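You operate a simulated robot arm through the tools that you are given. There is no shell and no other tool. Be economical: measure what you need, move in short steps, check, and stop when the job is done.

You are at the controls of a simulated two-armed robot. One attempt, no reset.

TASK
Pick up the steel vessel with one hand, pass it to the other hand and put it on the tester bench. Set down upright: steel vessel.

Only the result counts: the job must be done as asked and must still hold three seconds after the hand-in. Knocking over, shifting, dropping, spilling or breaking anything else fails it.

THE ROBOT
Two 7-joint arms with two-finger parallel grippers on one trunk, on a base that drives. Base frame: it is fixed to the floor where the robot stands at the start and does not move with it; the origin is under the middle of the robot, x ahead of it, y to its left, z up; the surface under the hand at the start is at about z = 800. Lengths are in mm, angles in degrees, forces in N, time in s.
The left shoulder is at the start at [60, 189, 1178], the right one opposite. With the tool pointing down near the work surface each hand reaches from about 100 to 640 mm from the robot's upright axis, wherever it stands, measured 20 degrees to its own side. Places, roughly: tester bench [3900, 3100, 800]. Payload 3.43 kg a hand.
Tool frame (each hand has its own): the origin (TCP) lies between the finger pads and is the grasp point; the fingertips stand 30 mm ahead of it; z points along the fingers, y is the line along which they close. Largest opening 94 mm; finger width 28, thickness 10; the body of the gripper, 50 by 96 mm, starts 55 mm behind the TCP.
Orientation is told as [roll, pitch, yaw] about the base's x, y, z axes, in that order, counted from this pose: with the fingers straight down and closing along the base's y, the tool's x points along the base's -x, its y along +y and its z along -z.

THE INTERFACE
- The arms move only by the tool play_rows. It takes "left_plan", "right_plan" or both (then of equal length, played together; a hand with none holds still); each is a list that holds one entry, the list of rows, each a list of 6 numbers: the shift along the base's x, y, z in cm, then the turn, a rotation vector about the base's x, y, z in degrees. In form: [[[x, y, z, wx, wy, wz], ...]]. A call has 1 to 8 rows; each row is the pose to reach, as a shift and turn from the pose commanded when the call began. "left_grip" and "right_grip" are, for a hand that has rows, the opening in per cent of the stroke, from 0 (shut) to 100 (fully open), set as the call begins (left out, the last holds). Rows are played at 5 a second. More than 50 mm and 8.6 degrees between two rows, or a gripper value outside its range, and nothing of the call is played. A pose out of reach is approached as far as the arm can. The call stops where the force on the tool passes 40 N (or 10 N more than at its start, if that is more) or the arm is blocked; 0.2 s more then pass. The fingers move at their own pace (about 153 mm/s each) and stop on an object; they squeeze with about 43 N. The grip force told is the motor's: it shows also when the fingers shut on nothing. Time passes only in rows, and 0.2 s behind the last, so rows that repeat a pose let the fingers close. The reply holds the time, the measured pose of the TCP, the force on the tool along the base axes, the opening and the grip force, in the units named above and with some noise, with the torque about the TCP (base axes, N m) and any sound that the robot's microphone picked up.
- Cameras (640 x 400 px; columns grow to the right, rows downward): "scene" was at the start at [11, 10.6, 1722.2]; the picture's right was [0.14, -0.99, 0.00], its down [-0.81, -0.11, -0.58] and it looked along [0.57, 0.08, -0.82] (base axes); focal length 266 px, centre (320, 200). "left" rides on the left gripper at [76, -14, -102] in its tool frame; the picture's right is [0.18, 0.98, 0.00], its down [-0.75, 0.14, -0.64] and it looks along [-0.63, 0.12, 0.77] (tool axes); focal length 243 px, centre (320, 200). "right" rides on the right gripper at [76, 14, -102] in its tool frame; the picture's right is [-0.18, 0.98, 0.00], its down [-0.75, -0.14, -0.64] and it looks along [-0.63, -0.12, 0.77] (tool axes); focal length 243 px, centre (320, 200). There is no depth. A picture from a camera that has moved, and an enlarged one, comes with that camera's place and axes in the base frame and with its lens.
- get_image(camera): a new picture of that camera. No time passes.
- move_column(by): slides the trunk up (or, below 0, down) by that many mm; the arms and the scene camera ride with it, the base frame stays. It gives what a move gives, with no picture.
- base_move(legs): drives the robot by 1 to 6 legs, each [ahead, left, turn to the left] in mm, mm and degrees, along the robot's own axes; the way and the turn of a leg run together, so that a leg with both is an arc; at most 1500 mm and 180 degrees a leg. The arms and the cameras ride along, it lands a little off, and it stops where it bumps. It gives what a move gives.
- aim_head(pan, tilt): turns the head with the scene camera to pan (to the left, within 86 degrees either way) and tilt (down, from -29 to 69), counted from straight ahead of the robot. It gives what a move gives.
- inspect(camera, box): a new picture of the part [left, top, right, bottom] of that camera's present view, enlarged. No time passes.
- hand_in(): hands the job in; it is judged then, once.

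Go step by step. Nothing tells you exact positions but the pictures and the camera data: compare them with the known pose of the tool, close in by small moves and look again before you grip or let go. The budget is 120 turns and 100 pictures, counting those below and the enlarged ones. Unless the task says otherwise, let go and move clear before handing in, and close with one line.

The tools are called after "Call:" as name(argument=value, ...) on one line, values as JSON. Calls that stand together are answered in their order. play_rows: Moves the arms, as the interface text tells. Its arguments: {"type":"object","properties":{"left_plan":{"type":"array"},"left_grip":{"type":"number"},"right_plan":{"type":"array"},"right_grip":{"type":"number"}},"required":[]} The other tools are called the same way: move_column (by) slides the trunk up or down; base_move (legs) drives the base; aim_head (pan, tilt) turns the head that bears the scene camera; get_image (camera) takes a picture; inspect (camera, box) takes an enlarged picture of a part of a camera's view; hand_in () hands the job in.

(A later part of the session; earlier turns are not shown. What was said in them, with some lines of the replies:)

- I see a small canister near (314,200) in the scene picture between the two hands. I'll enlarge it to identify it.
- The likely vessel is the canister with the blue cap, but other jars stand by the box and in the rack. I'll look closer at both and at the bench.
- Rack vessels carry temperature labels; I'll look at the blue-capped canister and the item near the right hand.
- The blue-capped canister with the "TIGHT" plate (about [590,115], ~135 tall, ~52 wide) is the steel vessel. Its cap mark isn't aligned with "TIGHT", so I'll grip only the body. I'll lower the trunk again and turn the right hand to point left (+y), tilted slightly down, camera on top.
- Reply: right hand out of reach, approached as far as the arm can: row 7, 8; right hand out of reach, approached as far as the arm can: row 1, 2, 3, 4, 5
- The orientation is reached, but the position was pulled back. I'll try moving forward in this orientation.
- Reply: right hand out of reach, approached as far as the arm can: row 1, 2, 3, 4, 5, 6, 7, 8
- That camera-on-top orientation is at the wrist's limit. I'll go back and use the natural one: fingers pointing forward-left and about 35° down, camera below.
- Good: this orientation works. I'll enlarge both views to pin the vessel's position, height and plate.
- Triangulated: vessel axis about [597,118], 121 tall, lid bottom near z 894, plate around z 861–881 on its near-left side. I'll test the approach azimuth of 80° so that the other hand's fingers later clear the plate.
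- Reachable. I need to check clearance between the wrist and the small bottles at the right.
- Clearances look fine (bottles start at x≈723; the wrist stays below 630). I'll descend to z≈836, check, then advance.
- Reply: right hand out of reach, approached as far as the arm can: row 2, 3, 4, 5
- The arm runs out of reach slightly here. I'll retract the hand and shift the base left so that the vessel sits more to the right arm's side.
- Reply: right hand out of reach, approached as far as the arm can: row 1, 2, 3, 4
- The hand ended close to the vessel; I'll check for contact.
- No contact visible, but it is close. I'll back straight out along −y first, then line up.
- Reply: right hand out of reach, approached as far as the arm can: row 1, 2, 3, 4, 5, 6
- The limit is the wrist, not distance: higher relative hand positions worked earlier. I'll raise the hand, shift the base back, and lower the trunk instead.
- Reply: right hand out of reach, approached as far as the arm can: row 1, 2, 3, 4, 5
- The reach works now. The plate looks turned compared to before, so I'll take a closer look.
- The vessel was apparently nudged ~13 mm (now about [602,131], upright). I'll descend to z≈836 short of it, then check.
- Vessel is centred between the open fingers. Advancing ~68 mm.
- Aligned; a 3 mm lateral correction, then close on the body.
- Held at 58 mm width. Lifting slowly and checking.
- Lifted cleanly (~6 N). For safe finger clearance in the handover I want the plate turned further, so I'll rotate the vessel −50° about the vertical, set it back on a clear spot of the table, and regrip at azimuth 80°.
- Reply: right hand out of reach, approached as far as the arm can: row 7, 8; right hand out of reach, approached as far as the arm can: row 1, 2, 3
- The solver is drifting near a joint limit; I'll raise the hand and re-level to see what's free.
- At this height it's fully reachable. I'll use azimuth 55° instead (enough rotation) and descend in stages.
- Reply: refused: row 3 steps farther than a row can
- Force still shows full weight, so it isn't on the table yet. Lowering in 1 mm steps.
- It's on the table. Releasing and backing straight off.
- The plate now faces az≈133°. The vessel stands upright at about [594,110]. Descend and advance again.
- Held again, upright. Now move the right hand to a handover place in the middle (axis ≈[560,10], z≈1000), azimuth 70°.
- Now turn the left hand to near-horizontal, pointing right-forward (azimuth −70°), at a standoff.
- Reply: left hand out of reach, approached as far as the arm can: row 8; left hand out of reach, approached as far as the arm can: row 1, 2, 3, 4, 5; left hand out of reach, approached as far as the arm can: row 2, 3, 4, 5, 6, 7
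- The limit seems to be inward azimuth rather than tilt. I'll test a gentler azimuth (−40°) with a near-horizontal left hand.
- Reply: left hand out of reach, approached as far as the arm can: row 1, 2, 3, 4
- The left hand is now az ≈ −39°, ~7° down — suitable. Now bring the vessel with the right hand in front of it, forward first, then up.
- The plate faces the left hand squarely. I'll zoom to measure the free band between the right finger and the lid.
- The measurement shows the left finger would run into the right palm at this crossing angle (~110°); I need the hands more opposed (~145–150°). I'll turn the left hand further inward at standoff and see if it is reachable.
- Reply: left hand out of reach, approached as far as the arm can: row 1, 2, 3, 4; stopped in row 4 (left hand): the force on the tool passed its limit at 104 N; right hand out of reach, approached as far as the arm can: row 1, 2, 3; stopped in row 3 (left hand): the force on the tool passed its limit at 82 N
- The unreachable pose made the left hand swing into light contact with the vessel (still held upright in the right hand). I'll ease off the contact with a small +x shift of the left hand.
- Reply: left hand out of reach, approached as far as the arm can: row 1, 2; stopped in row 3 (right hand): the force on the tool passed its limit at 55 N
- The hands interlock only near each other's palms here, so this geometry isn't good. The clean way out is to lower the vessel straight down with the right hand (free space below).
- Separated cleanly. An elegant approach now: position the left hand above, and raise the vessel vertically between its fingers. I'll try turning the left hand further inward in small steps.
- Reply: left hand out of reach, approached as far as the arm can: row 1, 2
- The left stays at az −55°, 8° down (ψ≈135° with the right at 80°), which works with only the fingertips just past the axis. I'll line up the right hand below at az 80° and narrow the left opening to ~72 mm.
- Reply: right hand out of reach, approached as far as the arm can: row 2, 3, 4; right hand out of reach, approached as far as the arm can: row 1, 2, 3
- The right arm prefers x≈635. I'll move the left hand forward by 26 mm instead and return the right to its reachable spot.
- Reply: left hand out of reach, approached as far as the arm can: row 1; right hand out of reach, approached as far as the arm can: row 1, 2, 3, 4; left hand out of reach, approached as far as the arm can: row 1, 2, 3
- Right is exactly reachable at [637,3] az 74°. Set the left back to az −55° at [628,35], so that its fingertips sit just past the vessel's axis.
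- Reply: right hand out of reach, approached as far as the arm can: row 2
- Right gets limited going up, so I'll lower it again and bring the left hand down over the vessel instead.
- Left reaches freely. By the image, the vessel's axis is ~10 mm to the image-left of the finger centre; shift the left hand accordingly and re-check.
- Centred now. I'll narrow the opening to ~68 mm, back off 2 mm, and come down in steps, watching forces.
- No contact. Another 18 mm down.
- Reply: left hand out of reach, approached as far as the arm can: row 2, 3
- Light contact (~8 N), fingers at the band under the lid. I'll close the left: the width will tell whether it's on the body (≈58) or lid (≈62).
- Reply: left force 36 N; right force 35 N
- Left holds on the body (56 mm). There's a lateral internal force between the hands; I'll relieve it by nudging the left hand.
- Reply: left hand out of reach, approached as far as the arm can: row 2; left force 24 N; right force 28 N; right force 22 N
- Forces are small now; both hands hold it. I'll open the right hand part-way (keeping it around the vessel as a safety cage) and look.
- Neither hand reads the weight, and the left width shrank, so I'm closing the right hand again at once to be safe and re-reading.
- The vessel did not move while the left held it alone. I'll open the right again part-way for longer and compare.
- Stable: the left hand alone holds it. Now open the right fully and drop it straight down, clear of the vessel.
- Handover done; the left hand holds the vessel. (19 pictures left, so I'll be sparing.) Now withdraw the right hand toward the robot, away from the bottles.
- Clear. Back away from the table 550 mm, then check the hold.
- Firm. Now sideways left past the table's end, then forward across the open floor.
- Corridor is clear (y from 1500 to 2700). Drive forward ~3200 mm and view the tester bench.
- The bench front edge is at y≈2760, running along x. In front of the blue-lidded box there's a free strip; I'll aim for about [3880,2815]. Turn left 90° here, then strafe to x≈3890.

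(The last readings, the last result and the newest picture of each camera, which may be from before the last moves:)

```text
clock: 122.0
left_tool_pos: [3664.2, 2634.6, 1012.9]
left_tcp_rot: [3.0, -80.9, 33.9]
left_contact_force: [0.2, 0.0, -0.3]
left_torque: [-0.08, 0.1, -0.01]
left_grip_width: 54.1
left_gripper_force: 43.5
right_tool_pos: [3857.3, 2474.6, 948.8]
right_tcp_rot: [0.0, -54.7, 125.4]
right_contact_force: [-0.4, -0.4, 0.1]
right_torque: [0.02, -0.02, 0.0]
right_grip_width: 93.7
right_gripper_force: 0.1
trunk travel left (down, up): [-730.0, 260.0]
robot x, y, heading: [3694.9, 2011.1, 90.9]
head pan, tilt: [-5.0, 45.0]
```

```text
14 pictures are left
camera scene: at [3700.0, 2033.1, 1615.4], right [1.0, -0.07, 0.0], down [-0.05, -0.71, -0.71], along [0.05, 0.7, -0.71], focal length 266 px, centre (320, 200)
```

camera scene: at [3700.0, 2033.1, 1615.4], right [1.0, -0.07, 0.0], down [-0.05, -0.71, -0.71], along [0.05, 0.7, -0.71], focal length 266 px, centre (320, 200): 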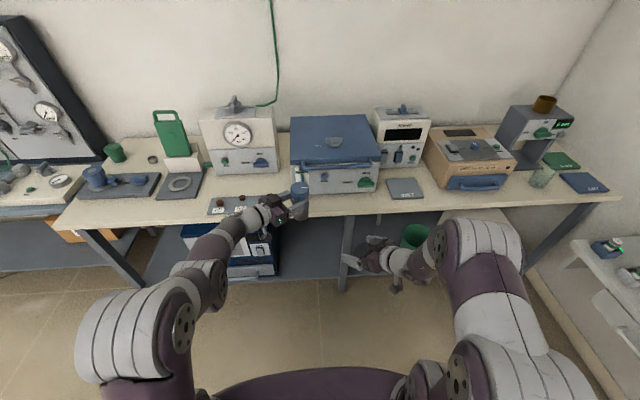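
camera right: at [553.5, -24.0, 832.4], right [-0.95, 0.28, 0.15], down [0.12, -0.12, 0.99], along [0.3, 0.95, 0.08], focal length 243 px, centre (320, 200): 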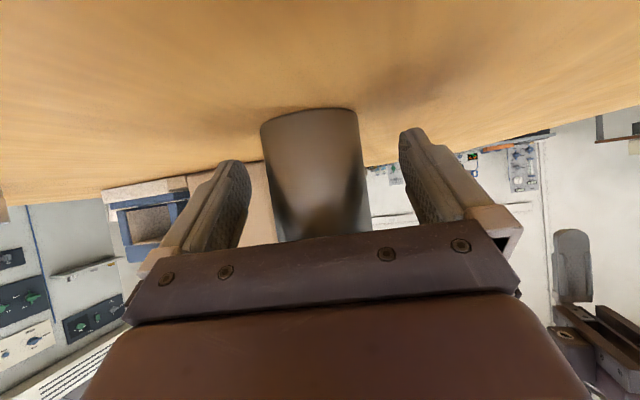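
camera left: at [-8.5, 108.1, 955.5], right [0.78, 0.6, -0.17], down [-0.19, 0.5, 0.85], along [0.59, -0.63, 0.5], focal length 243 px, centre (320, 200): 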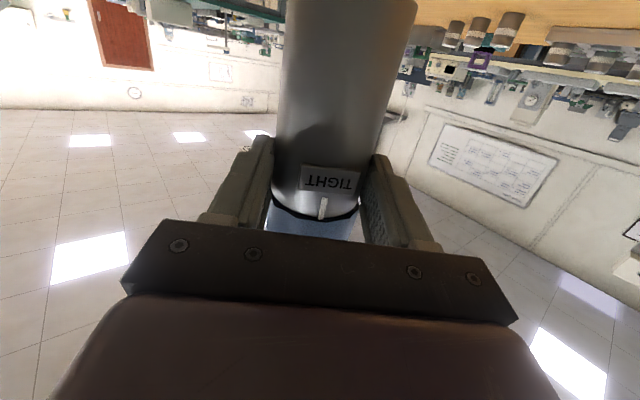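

Bench confirmed; free strip x 3650–4050, y 2760–2873. Move into place above [3850,2812].

Call:
base_move(legs=[[0, -168, 0]])

Call:
base_move(legs=[[158, 0, 0]])

Call:
get_image(camera="scene")

```text
clock: 123.5
left_tool_pos: [3831.1, 2635.8, 1014.2]
left_tcp_rot: [3.1, -80.9, 33.6]
left_contact_force: [-0.5, -1.0, 1.0]
left_torque: [-0.1, 0.1, 0.0]
left_grip_width: 54.2
left_gripper_force: 43.2
right_tool_pos: [4023.4, 2477.1, 948.8]
right_tcp_rot: [0.1, -54.8, 125.0]
right_contact_force: [0.2, -0.1, 0.0]
right_torque: [-0.01, -0.01, -0.01]
right_grip_width: 93.9
right_gripper_force: 0.0
trunk travel left (down, up): [-730.0, 260.0]
robot x, y, heading: [3856.4, 2013.2, 90.4]
head pan, tilt: [-5.0, 45.0]
```

```text
clock: 124.9
left_tool_pos: [3827.1, 2771.0, 1009.8]
left_tcp_rot: [0.8, -80.9, 35.3]
left_contact_force: [0.1, -1.4, 0.1]
left_torque: [0.07, 0.09, -0.01]
left_grip_width: 54.4
left_gripper_force: 43.3
right_tool_pos: [4019.1, 2617.8, 949.5]
right_tcp_rot: [0.1, -54.8, 125.3]
right_contact_force: [-0.2, -0.1, -0.5]
right_torque: [0.02, -0.02, -0.01]
right_grip_width: 93.9
right_gripper_force: 0.2
trunk travel left (down, up): [-730.0, 260.0]
robot x, y, heading: [3857.9, 2154.2, 90.9]
head pan, tilt: [-5.0, 45.0]
stopped in leg 1: the force on the tool passed its limit at 130 N (the readings are from after the stop); the commanded pose is now the measured one
```

```text
13 pictures are left
camera scene: at [3862.7, 2174.0, 1615.4], right [1.0, -0.07, 0.0], down [-0.05, -0.71, -0.71], along [0.05, 0.71, -0.71], focal length 266 px, centre (320, 200)
```

scene: 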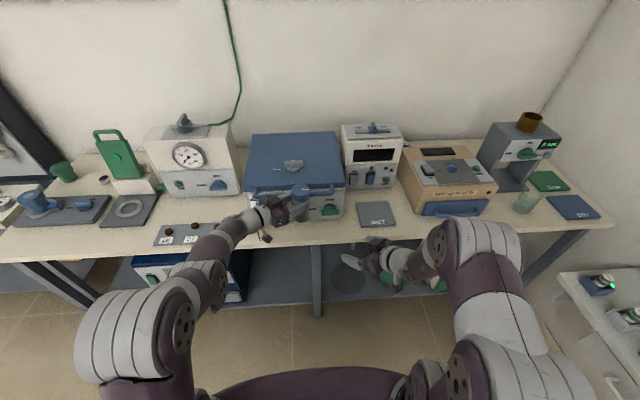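

The tool touched something at the box front. Let me look closely.

Call:
inspect(camera="scene", box=[210, 120, 380, 260])

Call:
get_image(camera="left")

```text
2.86 times, centred on (295, 190) of scene
camera zoom: at [3862.7, 2174.0, 1615.4], right [1.0, -0.07, 0.0], down [-0.05, -0.71, -0.71], along [0.05, 0.71, -0.71], focal length 761 px, centre (391, 229)
```

zoom: 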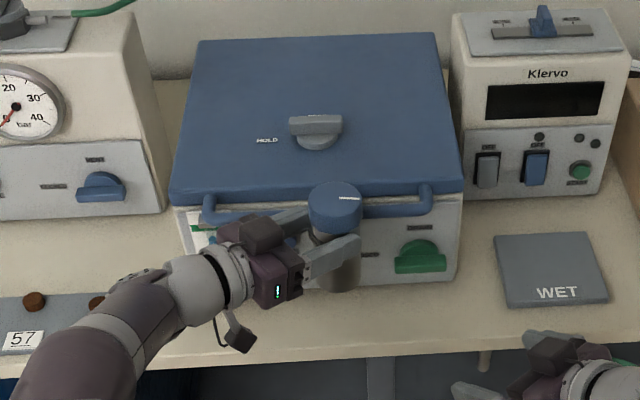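

```text
11 pictures are left
camera left: at [3745.1, 2691.3, 952.3], right [-0.6, 0.78, -0.18], down [-0.5, -0.19, 0.85], along [0.62, 0.6, 0.5], focal length 243 px, centre (320, 200)
```

left: 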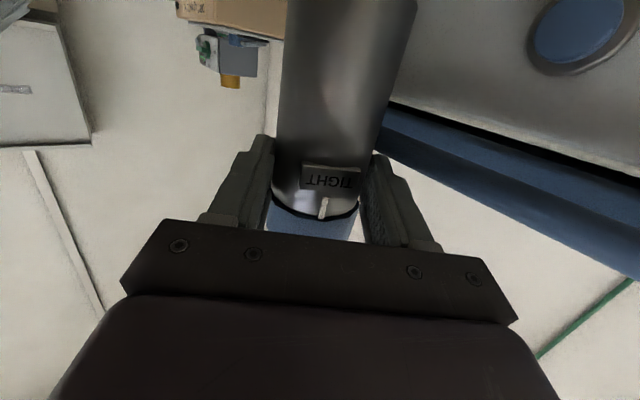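

The box has a protruding handle bar that the vessel touched; the vessel still sits unchanged in the grip and the box looks in place. I'll back off and use the free gap left of the box, about [3595,2815], instead.

Call:
base_move(legs=[[-110, 0, 0]])

Call:
base_move(legs=[[0, 250, 0]])

Call:
aim_head(pan=0, tilt=50)

Call:
inspect(camera="scene", box=[180, 80, 460, 260])

```text
clock: 126.0
left_tool_pos: [3827.1, 2664.2, 1010.4]
left_tcp_rot: [0.8, -81.0, 35.5]
left_contact_force: [0.3, -0.3, -0.4]
left_torque: [-0.07, 0.1, 0.01]
left_grip_width: 54.2
left_gripper_force: 42.9
right_tool_pos: [4020.8, 2509.0, 950.2]
right_tcp_rot: [0.2, -54.8, 125.5]
right_contact_force: [-0.4, -0.3, 0.0]
right_torque: [0.0, 0.0, 0.02]
right_grip_width: 93.9
right_gripper_force: 0.0
trunk travel left (down, up): [-730.0, 260.0]
robot x, y, heading: [3858.4, 2046.9, 90.8]
head pan, tilt: [-5.0, 45.0]
```

```text
clock: 127.9
left_tool_pos: [3577.6, 2658.7, 1011.0]
left_tcp_rot: [0.7, -81.0, 35.7]
left_contact_force: [0.5, 0.0, -0.1]
left_torque: [-0.1, 0.1, 0.0]
left_grip_width: 54.3
left_gripper_force: 43.3
right_tool_pos: [3769.8, 2506.3, 949.3]
right_tcp_rot: [0.1, -54.7, 125.8]
right_contact_force: [-0.9, -0.1, -0.2]
right_torque: [0.0, 0.05, -0.04]
right_grip_width: 94.0
right_gripper_force: 0.0
trunk travel left (down, up): [-730.0, 260.0]
robot x, y, heading: [3608.8, 2042.4, 91.2]
head pan, tilt: [-5.0, 45.0]
```

```text
clock: 128.5
left_tool_pos: [3576.5, 2658.5, 1010.3]
left_tcp_rot: [0.5, -81.0, 35.9]
left_contact_force: [0.0, 0.1, 0.2]
left_torque: [-0.06, 0.09, -0.01]
left_grip_width: 54.1
left_gripper_force: 43.0
right_tool_pos: [3769.4, 2506.0, 949.6]
right_tcp_rot: [0.1, -54.8, 125.6]
right_contact_force: [-0.4, -0.5, 0.6]
right_torque: [-0.01, 0.0, 0.01]
right_grip_width: 94.2
right_gripper_force: 0.0
trunk travel left (down, up): [-730.0, 260.0]
robot x, y, heading: [3609.8, 2041.3, 91.2]
head pan, tilt: [0.0, 50.0]
```

```text
2.22 times, centred on (320, 170) of scene
camera zoom: at [3607.6, 2058.9, 1608.5], right [1.0, 0.02, 0.0], down [0.02, -0.77, -0.64], along [-0.01, 0.64, -0.77], focal length 592 px, centre (320, 267)
```

zoom: 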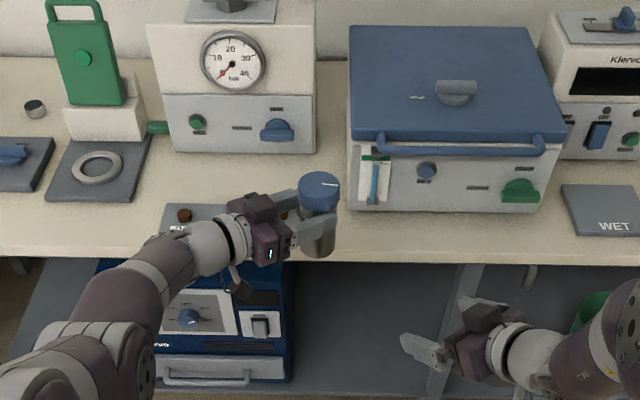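

A gap is free between the strip (ends x≈3546) and the box (x≈3655). I'll lower the trunk first, so the vessel passes below the handle height, then advance to about [3598,2815].

Call:
move_column(by=-85)

Call:
base_move(legs=[[100, -5, 0]])

Call:
inspect(camera="scene", box=[220, 80, 420, 260])

```text
clock: 129.7
left_tool_pos: [3576.2, 2660.1, 926.3]
left_tcp_rot: [0.8, -81.0, 35.5]
left_contact_force: [-0.7, -0.2, -0.3]
left_torque: [-0.06, 0.09, 0.02]
left_grip_width: 54.3
left_gripper_force: 42.5
right_tool_pos: [3770.3, 2507.0, 863.9]
right_tcp_rot: [0.1, -54.8, 125.7]
right_contact_force: [-0.8, 0.8, -0.4]
right_torque: [-0.01, -0.02, 0.0]
right_grip_width: 93.7
right_gripper_force: 0.0
trunk travel left (down, up): [-645.0, 345.0]
robot x, y, heading: [3608.5, 2041.0, 91.1]
head pan, tilt: [0.0, 50.0]
```

```text
clock: 130.9
left_tool_pos: [3580.7, 2759.1, 924.6]
left_tcp_rot: [0.5, -80.9, 35.9]
left_contact_force: [-0.5, 0.7, -0.3]
left_torque: [-0.07, 0.08, 0.0]
left_grip_width: 54.2
left_gripper_force: 43.3
right_tool_pos: [3773.5, 2605.5, 864.3]
right_tcp_rot: [0.3, -54.7, 125.6]
right_contact_force: [0.3, -0.3, 0.0]
right_torque: [0.0, -0.01, -0.01]
right_grip_width: 94.1
right_gripper_force: 0.0
trunk travel left (down, up): [-645.0, 345.0]
robot x, y, heading: [3614.9, 2137.7, 91.0]
head pan, tilt: [0.0, 50.0]
```

```text
2.22 times, centred on (320, 170) of scene
camera zoom: at [3611.5, 2158.6, 1523.5], right [1.0, 0.02, 0.0], down [0.01, -0.77, -0.64], along [-0.01, 0.64, -0.77], focal length 592 px, centre (320, 267)
```

zoom: 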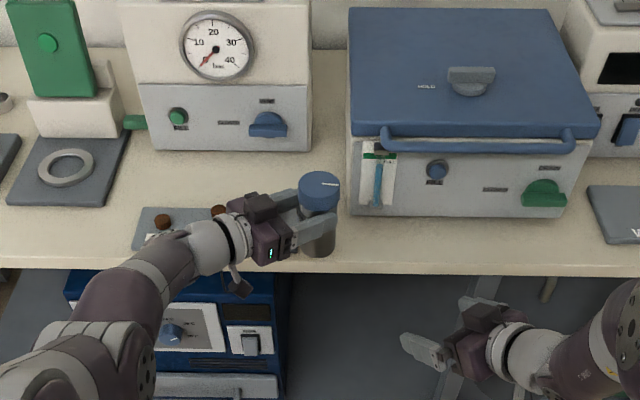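

Call:
base_move(legs=[[42, -6, 0]])

Call:
inspect(camera="scene", box=[240, 110, 380, 230])

Call:
get_image(camera="left")

```text
clock: 131.8
left_tool_pos: [3586.6, 2801.9, 924.3]
left_tcp_rot: [0.4, -80.9, 36.0]
left_contact_force: [-0.6, -0.1, -0.5]
left_torque: [-0.08, 0.09, -0.04]
left_grip_width: 53.9
left_gripper_force: 42.8
right_tool_pos: [3778.9, 2648.1, 863.6]
right_tcp_rot: [0.2, -54.7, 125.4]
right_contact_force: [0.1, -1.0, 0.0]
right_torque: [0.01, 0.03, 0.03]
right_grip_width: 94.3
right_gripper_force: 0.0
trunk travel left (down, up): [-645.0, 345.0]
robot x, y, heading: [3615.9, 2179.9, 90.8]
head pan, tilt: [0.0, 50.0]
```

```text
3.33 times, centred on (310, 170) of scene
camera zoom: at [3617.0, 2200.6, 1523.5], right [1.0, 0.02, 0.0], down [0.01, -0.77, -0.64], along [-0.01, 0.64, -0.77], focal length 888 px, centre (353, 300)
```

zoom: 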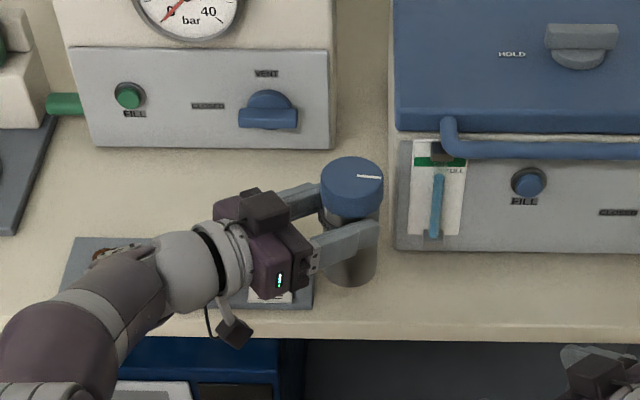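

```text
7 pictures are left
camera left: at [3504.3, 2720.7, 866.6], right [-0.61, 0.77, -0.18], down [-0.5, -0.19, 0.85], along [0.62, 0.6, 0.5], focal length 243 px, centre (320, 200)
```

left: 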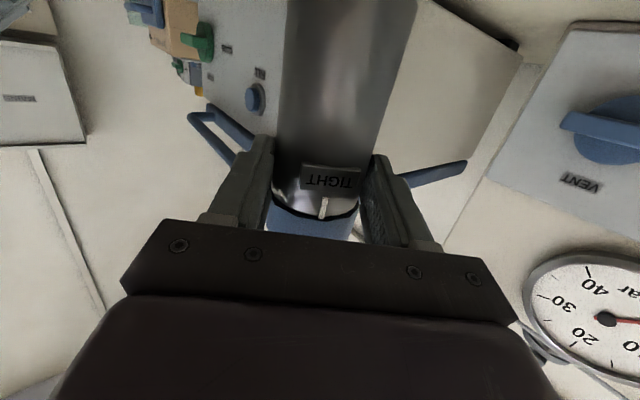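

Well placed: 14 mm from the strip, ~27 mm inside the edge, and clear of the box. Lower the trunk, slowly at the end.

Call:
move_column(by=-28)

Call:
move_column(by=-4)

Call:
move_column(by=-3)

```text
clock: 132.5
left_tool_pos: [3585.1, 2799.9, 897.3]
left_tcp_rot: [0.8, -80.8, 35.6]
left_contact_force: [1.2, -0.2, -0.7]
left_torque: [-0.05, 0.08, -0.05]
left_grip_width: 54.2
left_gripper_force: 42.9
right_tool_pos: [3779.0, 2645.5, 837.5]
right_tcp_rot: [0.1, -54.8, 125.6]
right_contact_force: [-0.2, -0.1, -0.8]
right_torque: [0.02, 0.02, 0.0]
right_grip_width: 94.2
right_gripper_force: 0.1
trunk travel left (down, up): [-617.0, 373.0]
robot x, y, heading: [3618.2, 2181.9, 91.2]
head pan, tilt: [0.0, 50.0]
```

```text
clock: 133.0
left_tool_pos: [3585.3, 2799.6, 894.3]
left_tcp_rot: [0.8, -80.9, 35.6]
left_contact_force: [-0.3, -0.3, 0.0]
left_torque: [-0.06, 0.16, -0.01]
left_grip_width: 54.1
left_gripper_force: 42.9
right_tool_pos: [3779.4, 2646.7, 832.6]
right_tcp_rot: [0.1, -54.8, 125.6]
right_contact_force: [-0.6, -0.2, 0.1]
right_torque: [0.0, -0.01, 0.0]
right_grip_width: 94.2
right_gripper_force: 0.0
trunk travel left (down, up): [-613.0, 377.0]
robot x, y, heading: [3617.1, 2176.8, 91.0]
head pan, tilt: [0.0, 50.0]
```

```text
clock: 133.5
left_tool_pos: [3586.0, 2800.1, 890.9]
left_tcp_rot: [0.6, -80.9, 35.7]
left_contact_force: [-0.2, -0.4, -0.9]
left_torque: [-0.05, 0.11, 0.01]
left_grip_width: 54.0
left_gripper_force: 43.4
right_tool_pos: [3779.4, 2646.7, 830.0]
right_tcp_rot: [0.0, -54.8, 125.6]
right_contact_force: [0.2, -0.1, 0.5]
right_torque: [0.0, -0.01, -0.04]
right_grip_width: 94.1
right_gripper_force: 0.1
trunk travel left (down, up): [-610.0, 380.0]
robot x, y, heading: [3617.8, 2183.2, 90.8]
head pan, tilt: [0.0, 50.0]
```

Call:
move_column(by=-2)

Call:
move_column(by=-1.5)

Call:
move_column(by=-1.5)

```text
clock: 134.1
left_tool_pos: [3585.5, 2799.5, 887.7]
left_tcp_rot: [0.6, -80.9, 35.8]
left_contact_force: [-0.6, 0.1, -0.2]
left_torque: [-0.05, 0.1, -0.01]
left_grip_width: 53.8
left_gripper_force: 42.8
right_tool_pos: [3778.9, 2647.0, 828.7]
right_tcp_rot: [0.0, -54.8, 125.6]
right_contact_force: [0.8, 0.2, 0.1]
right_torque: [-0.01, 0.02, 0.01]
right_grip_width: 94.1
right_gripper_force: 0.1
trunk travel left (down, up): [-608.0, 382.0]
robot x, y, heading: [3618.3, 2181.1, 91.3]
head pan, tilt: [0.0, 50.0]
```

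```text
clock: 134.6
left_tool_pos: [3586.4, 2800.3, 886.7]
left_tcp_rot: [0.5, -80.9, 35.9]
left_contact_force: [0.2, 0.7, 0.1]
left_torque: [-0.08, 0.09, 0.01]
left_grip_width: 54.2
left_gripper_force: 43.2
right_tool_pos: [3779.2, 2646.6, 827.8]
right_tcp_rot: [0.1, -54.8, 125.6]
right_contact_force: [-0.2, 0.7, 0.6]
right_torque: [-0.01, 0.0, 0.0]
right_grip_width: 94.1
right_gripper_force: 0.1
trunk travel left (down, up): [-606.0, 383.0]
robot x, y, heading: [3615.6, 2179.0, 91.1]
head pan, tilt: [0.0, 50.0]
```

```text
clock: 135.1
left_tool_pos: [3586.9, 2799.5, 885.0]
left_tcp_rot: [0.8, -81.0, 35.6]
left_contact_force: [-0.2, -0.5, 0.7]
left_torque: [-0.02, 0.0, 0.02]
left_grip_width: 54.1
left_gripper_force: 43.4
right_tool_pos: [3779.2, 2645.2, 824.9]
right_tcp_rot: [0.1, -54.7, 125.7]
right_contact_force: [-0.1, -0.1, 0.1]
right_torque: [0.0, -0.04, 0.0]
right_grip_width: 93.7
right_gripper_force: 0.2
trunk travel left (down, up): [-605.0, 385.0]
robot x, y, heading: [3619.3, 2179.9, 91.1]
head pan, tilt: [0.0, 50.0]
```

The load torque has vanished, which suggests touchdown. One more 1 mm step and a close look to confirm.

Call:
move_column(by=-1)

Call:
inspect(camera="scene", box=[270, 120, 370, 210])

```text
clock: 135.6
left_tool_pos: [3587.0, 2798.7, 885.7]
left_tcp_rot: [1.2, -81.0, 35.2]
left_contact_force: [-0.6, 0.0, -0.2]
left_torque: [0.14, -0.19, 0.05]
left_grip_width: 54.1
left_gripper_force: 42.4
right_tool_pos: [3780.1, 2644.9, 825.2]
right_tcp_rot: [0.0, -54.9, 125.6]
right_contact_force: [-0.7, -0.2, -0.7]
right_torque: [0.04, 0.01, -0.02]
right_grip_width: 94.2
right_gripper_force: 0.1
trunk travel left (down, up): [-604.0, 386.0]
robot x, y, heading: [3618.1, 2181.0, 91.3]
head pan, tilt: [0.0, 50.0]
```

```text
4.44 times, centred on (320, 165) of scene
camera zoom: at [3616.7, 2198.5, 1482.6], right [1.0, 0.02, 0.0], down [0.01, -0.77, -0.64], along [-0.01, 0.64, -0.77], focal length 1184 px, centre (320, 356)
```

zoom: 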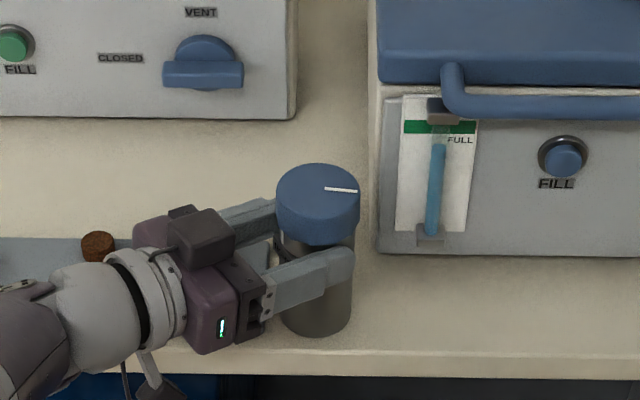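

The torque reversed and the vessel stands on the bench, upright, inside the edge. Release.

Call:
play_rows(left_plan=[[[0, 0, 0, 0, 0, 0], [0, 0, 0, 0, 0, 0], [0, 0, 0, 0, 0, 0]]], left_grip=88)

Call:
inspect(camera="scene", box=[270, 120, 370, 210])

```text
clock: 136.4
left_tool_pos: [3585.2, 2798.8, 885.5]
left_tcp_rot: [0.8, -80.8, 35.6]
left_contact_force: [0.7, -0.1, -0.5]
left_torque: [0.02, 0.01, 0.01]
left_grip_width: 82.8
left_gripper_force: 0.0
right_tool_pos: [3778.1, 2646.7, 825.3]
right_tcp_rot: [0.2, -54.8, 125.5]
right_contact_force: [0.1, 0.3, -0.2]
right_torque: [-0.02, 0.0, -0.01]
right_grip_width: 94.0
right_gripper_force: 0.0
trunk travel left (down, up): [-604.0, 386.0]
robot x, y, heading: [3617.0, 2179.3, 90.8]
head pan, tilt: [0.0, 50.0]
```

```text
4.44 times, centred on (320, 165) of scene
camera zoom: at [3616.8, 2198.4, 1482.5], right [1.0, 0.02, 0.0], down [0.01, -0.77, -0.64], along [-0.01, 0.64, -0.77], focal length 1184 px, centre (320, 356)
```

zoom: 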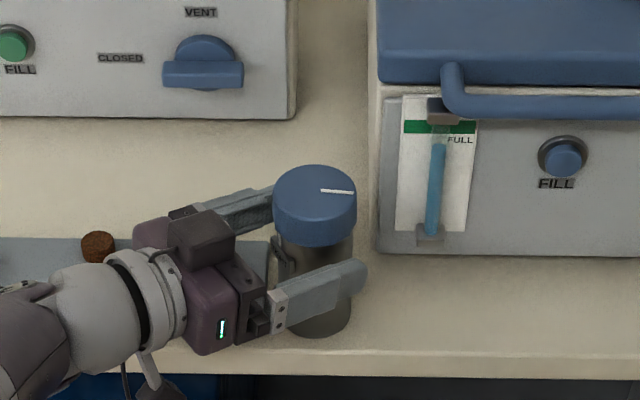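

It stands free. Withdraw along the hand's own axis by driving the base diagonally back-left.

Call:
base_move(legs=[[-64, 89, 0]])

Call:
inspect(camera="scene", box=[250, 110, 450, 260])

```text
clock: 137.6
left_tool_pos: [3498.5, 2732.9, 885.6]
left_tcp_rot: [0.8, -81.0, 35.5]
left_contact_force: [-0.4, -0.4, 0.4]
left_torque: [-0.02, -0.01, -0.01]
left_grip_width: 83.0
left_gripper_force: 0.0
right_tool_pos: [3691.4, 2580.3, 824.1]
right_tcp_rot: [0.0, -54.8, 125.6]
right_contact_force: [0.8, -0.3, 0.3]
right_torque: [0.03, 0.0, -0.02]
right_grip_width: 94.2
right_gripper_force: 0.0
trunk travel left (down, up): [-604.0, 386.0]
robot x, y, heading: [3528.8, 2117.7, 91.1]
head pan, tilt: [0.0, 50.0]
```

```text
2.67 times, centred on (350, 185) of scene
camera zoom: at [3527.8, 2132.8, 1482.5], right [1.0, 0.02, 0.0], down [0.01, -0.77, -0.64], along [-0.01, 0.64, -0.77], focal length 710 px, centre (240, 240)
```

zoom: 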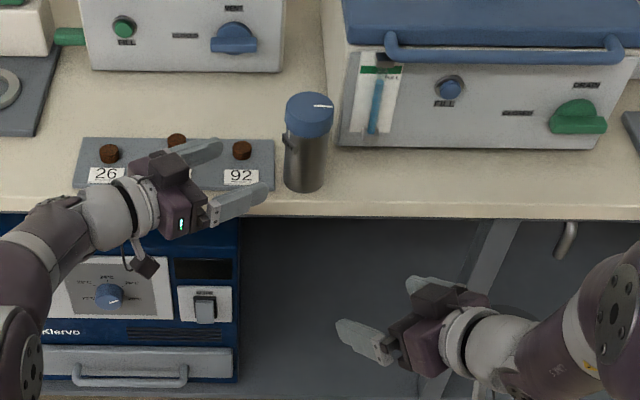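

Vessel stands upright on the bench, beside the strip and the box. I'll back fully away before handing in.

Call:
base_move(legs=[[-250, 0, 0]])

Call:
get_image(camera="scene")

```text
clock: 139.4
left_tool_pos: [3502.3, 2480.2, 884.8]
left_tcp_rot: [1.2, -81.1, 35.2]
left_contact_force: [0.3, 0.4, -0.3]
left_torque: [-0.02, -0.02, -0.03]
left_grip_width: 82.8
left_gripper_force: 0.2
right_tool_pos: [3694.5, 2327.6, 823.9]
right_tcp_rot: [0.0, -54.8, 125.8]
right_contact_force: [-0.4, -0.1, 0.3]
right_torque: [-0.02, -0.01, -0.02]
right_grip_width: 94.0
right_gripper_force: 0.0
trunk travel left (down, up): [-604.0, 386.0]
robot x, y, heading: [3529.3, 1865.3, 91.2]
head pan, tilt: [0.0, 50.0]
```

```text
3 pictures are left
camera scene: at [3533.5, 1879.2, 1482.6], right [1.0, 0.02, 0.0], down [0.01, -0.77, -0.64], along [-0.01, 0.64, -0.77], focal length 266 px, centre (320, 200)
```

scene: 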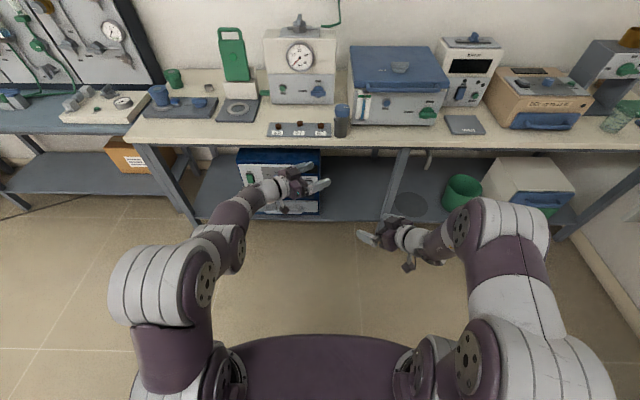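

The vessel stands upright on the tester bench, both hands are clear, and everything else looks in place. Handing in.

Call:
hand_in()

```text
The job is handed in.
```

The steel vessel went from the right hand to the left hand in mid-air and now stands upright on the tester bench. Both hands are clear and the job is handed in. On the way, the vessel bumped the handle of the blue-lidded box on the bench (about 130 N). The box looked unmoved in the pictures afterwards, but I could not measure it.
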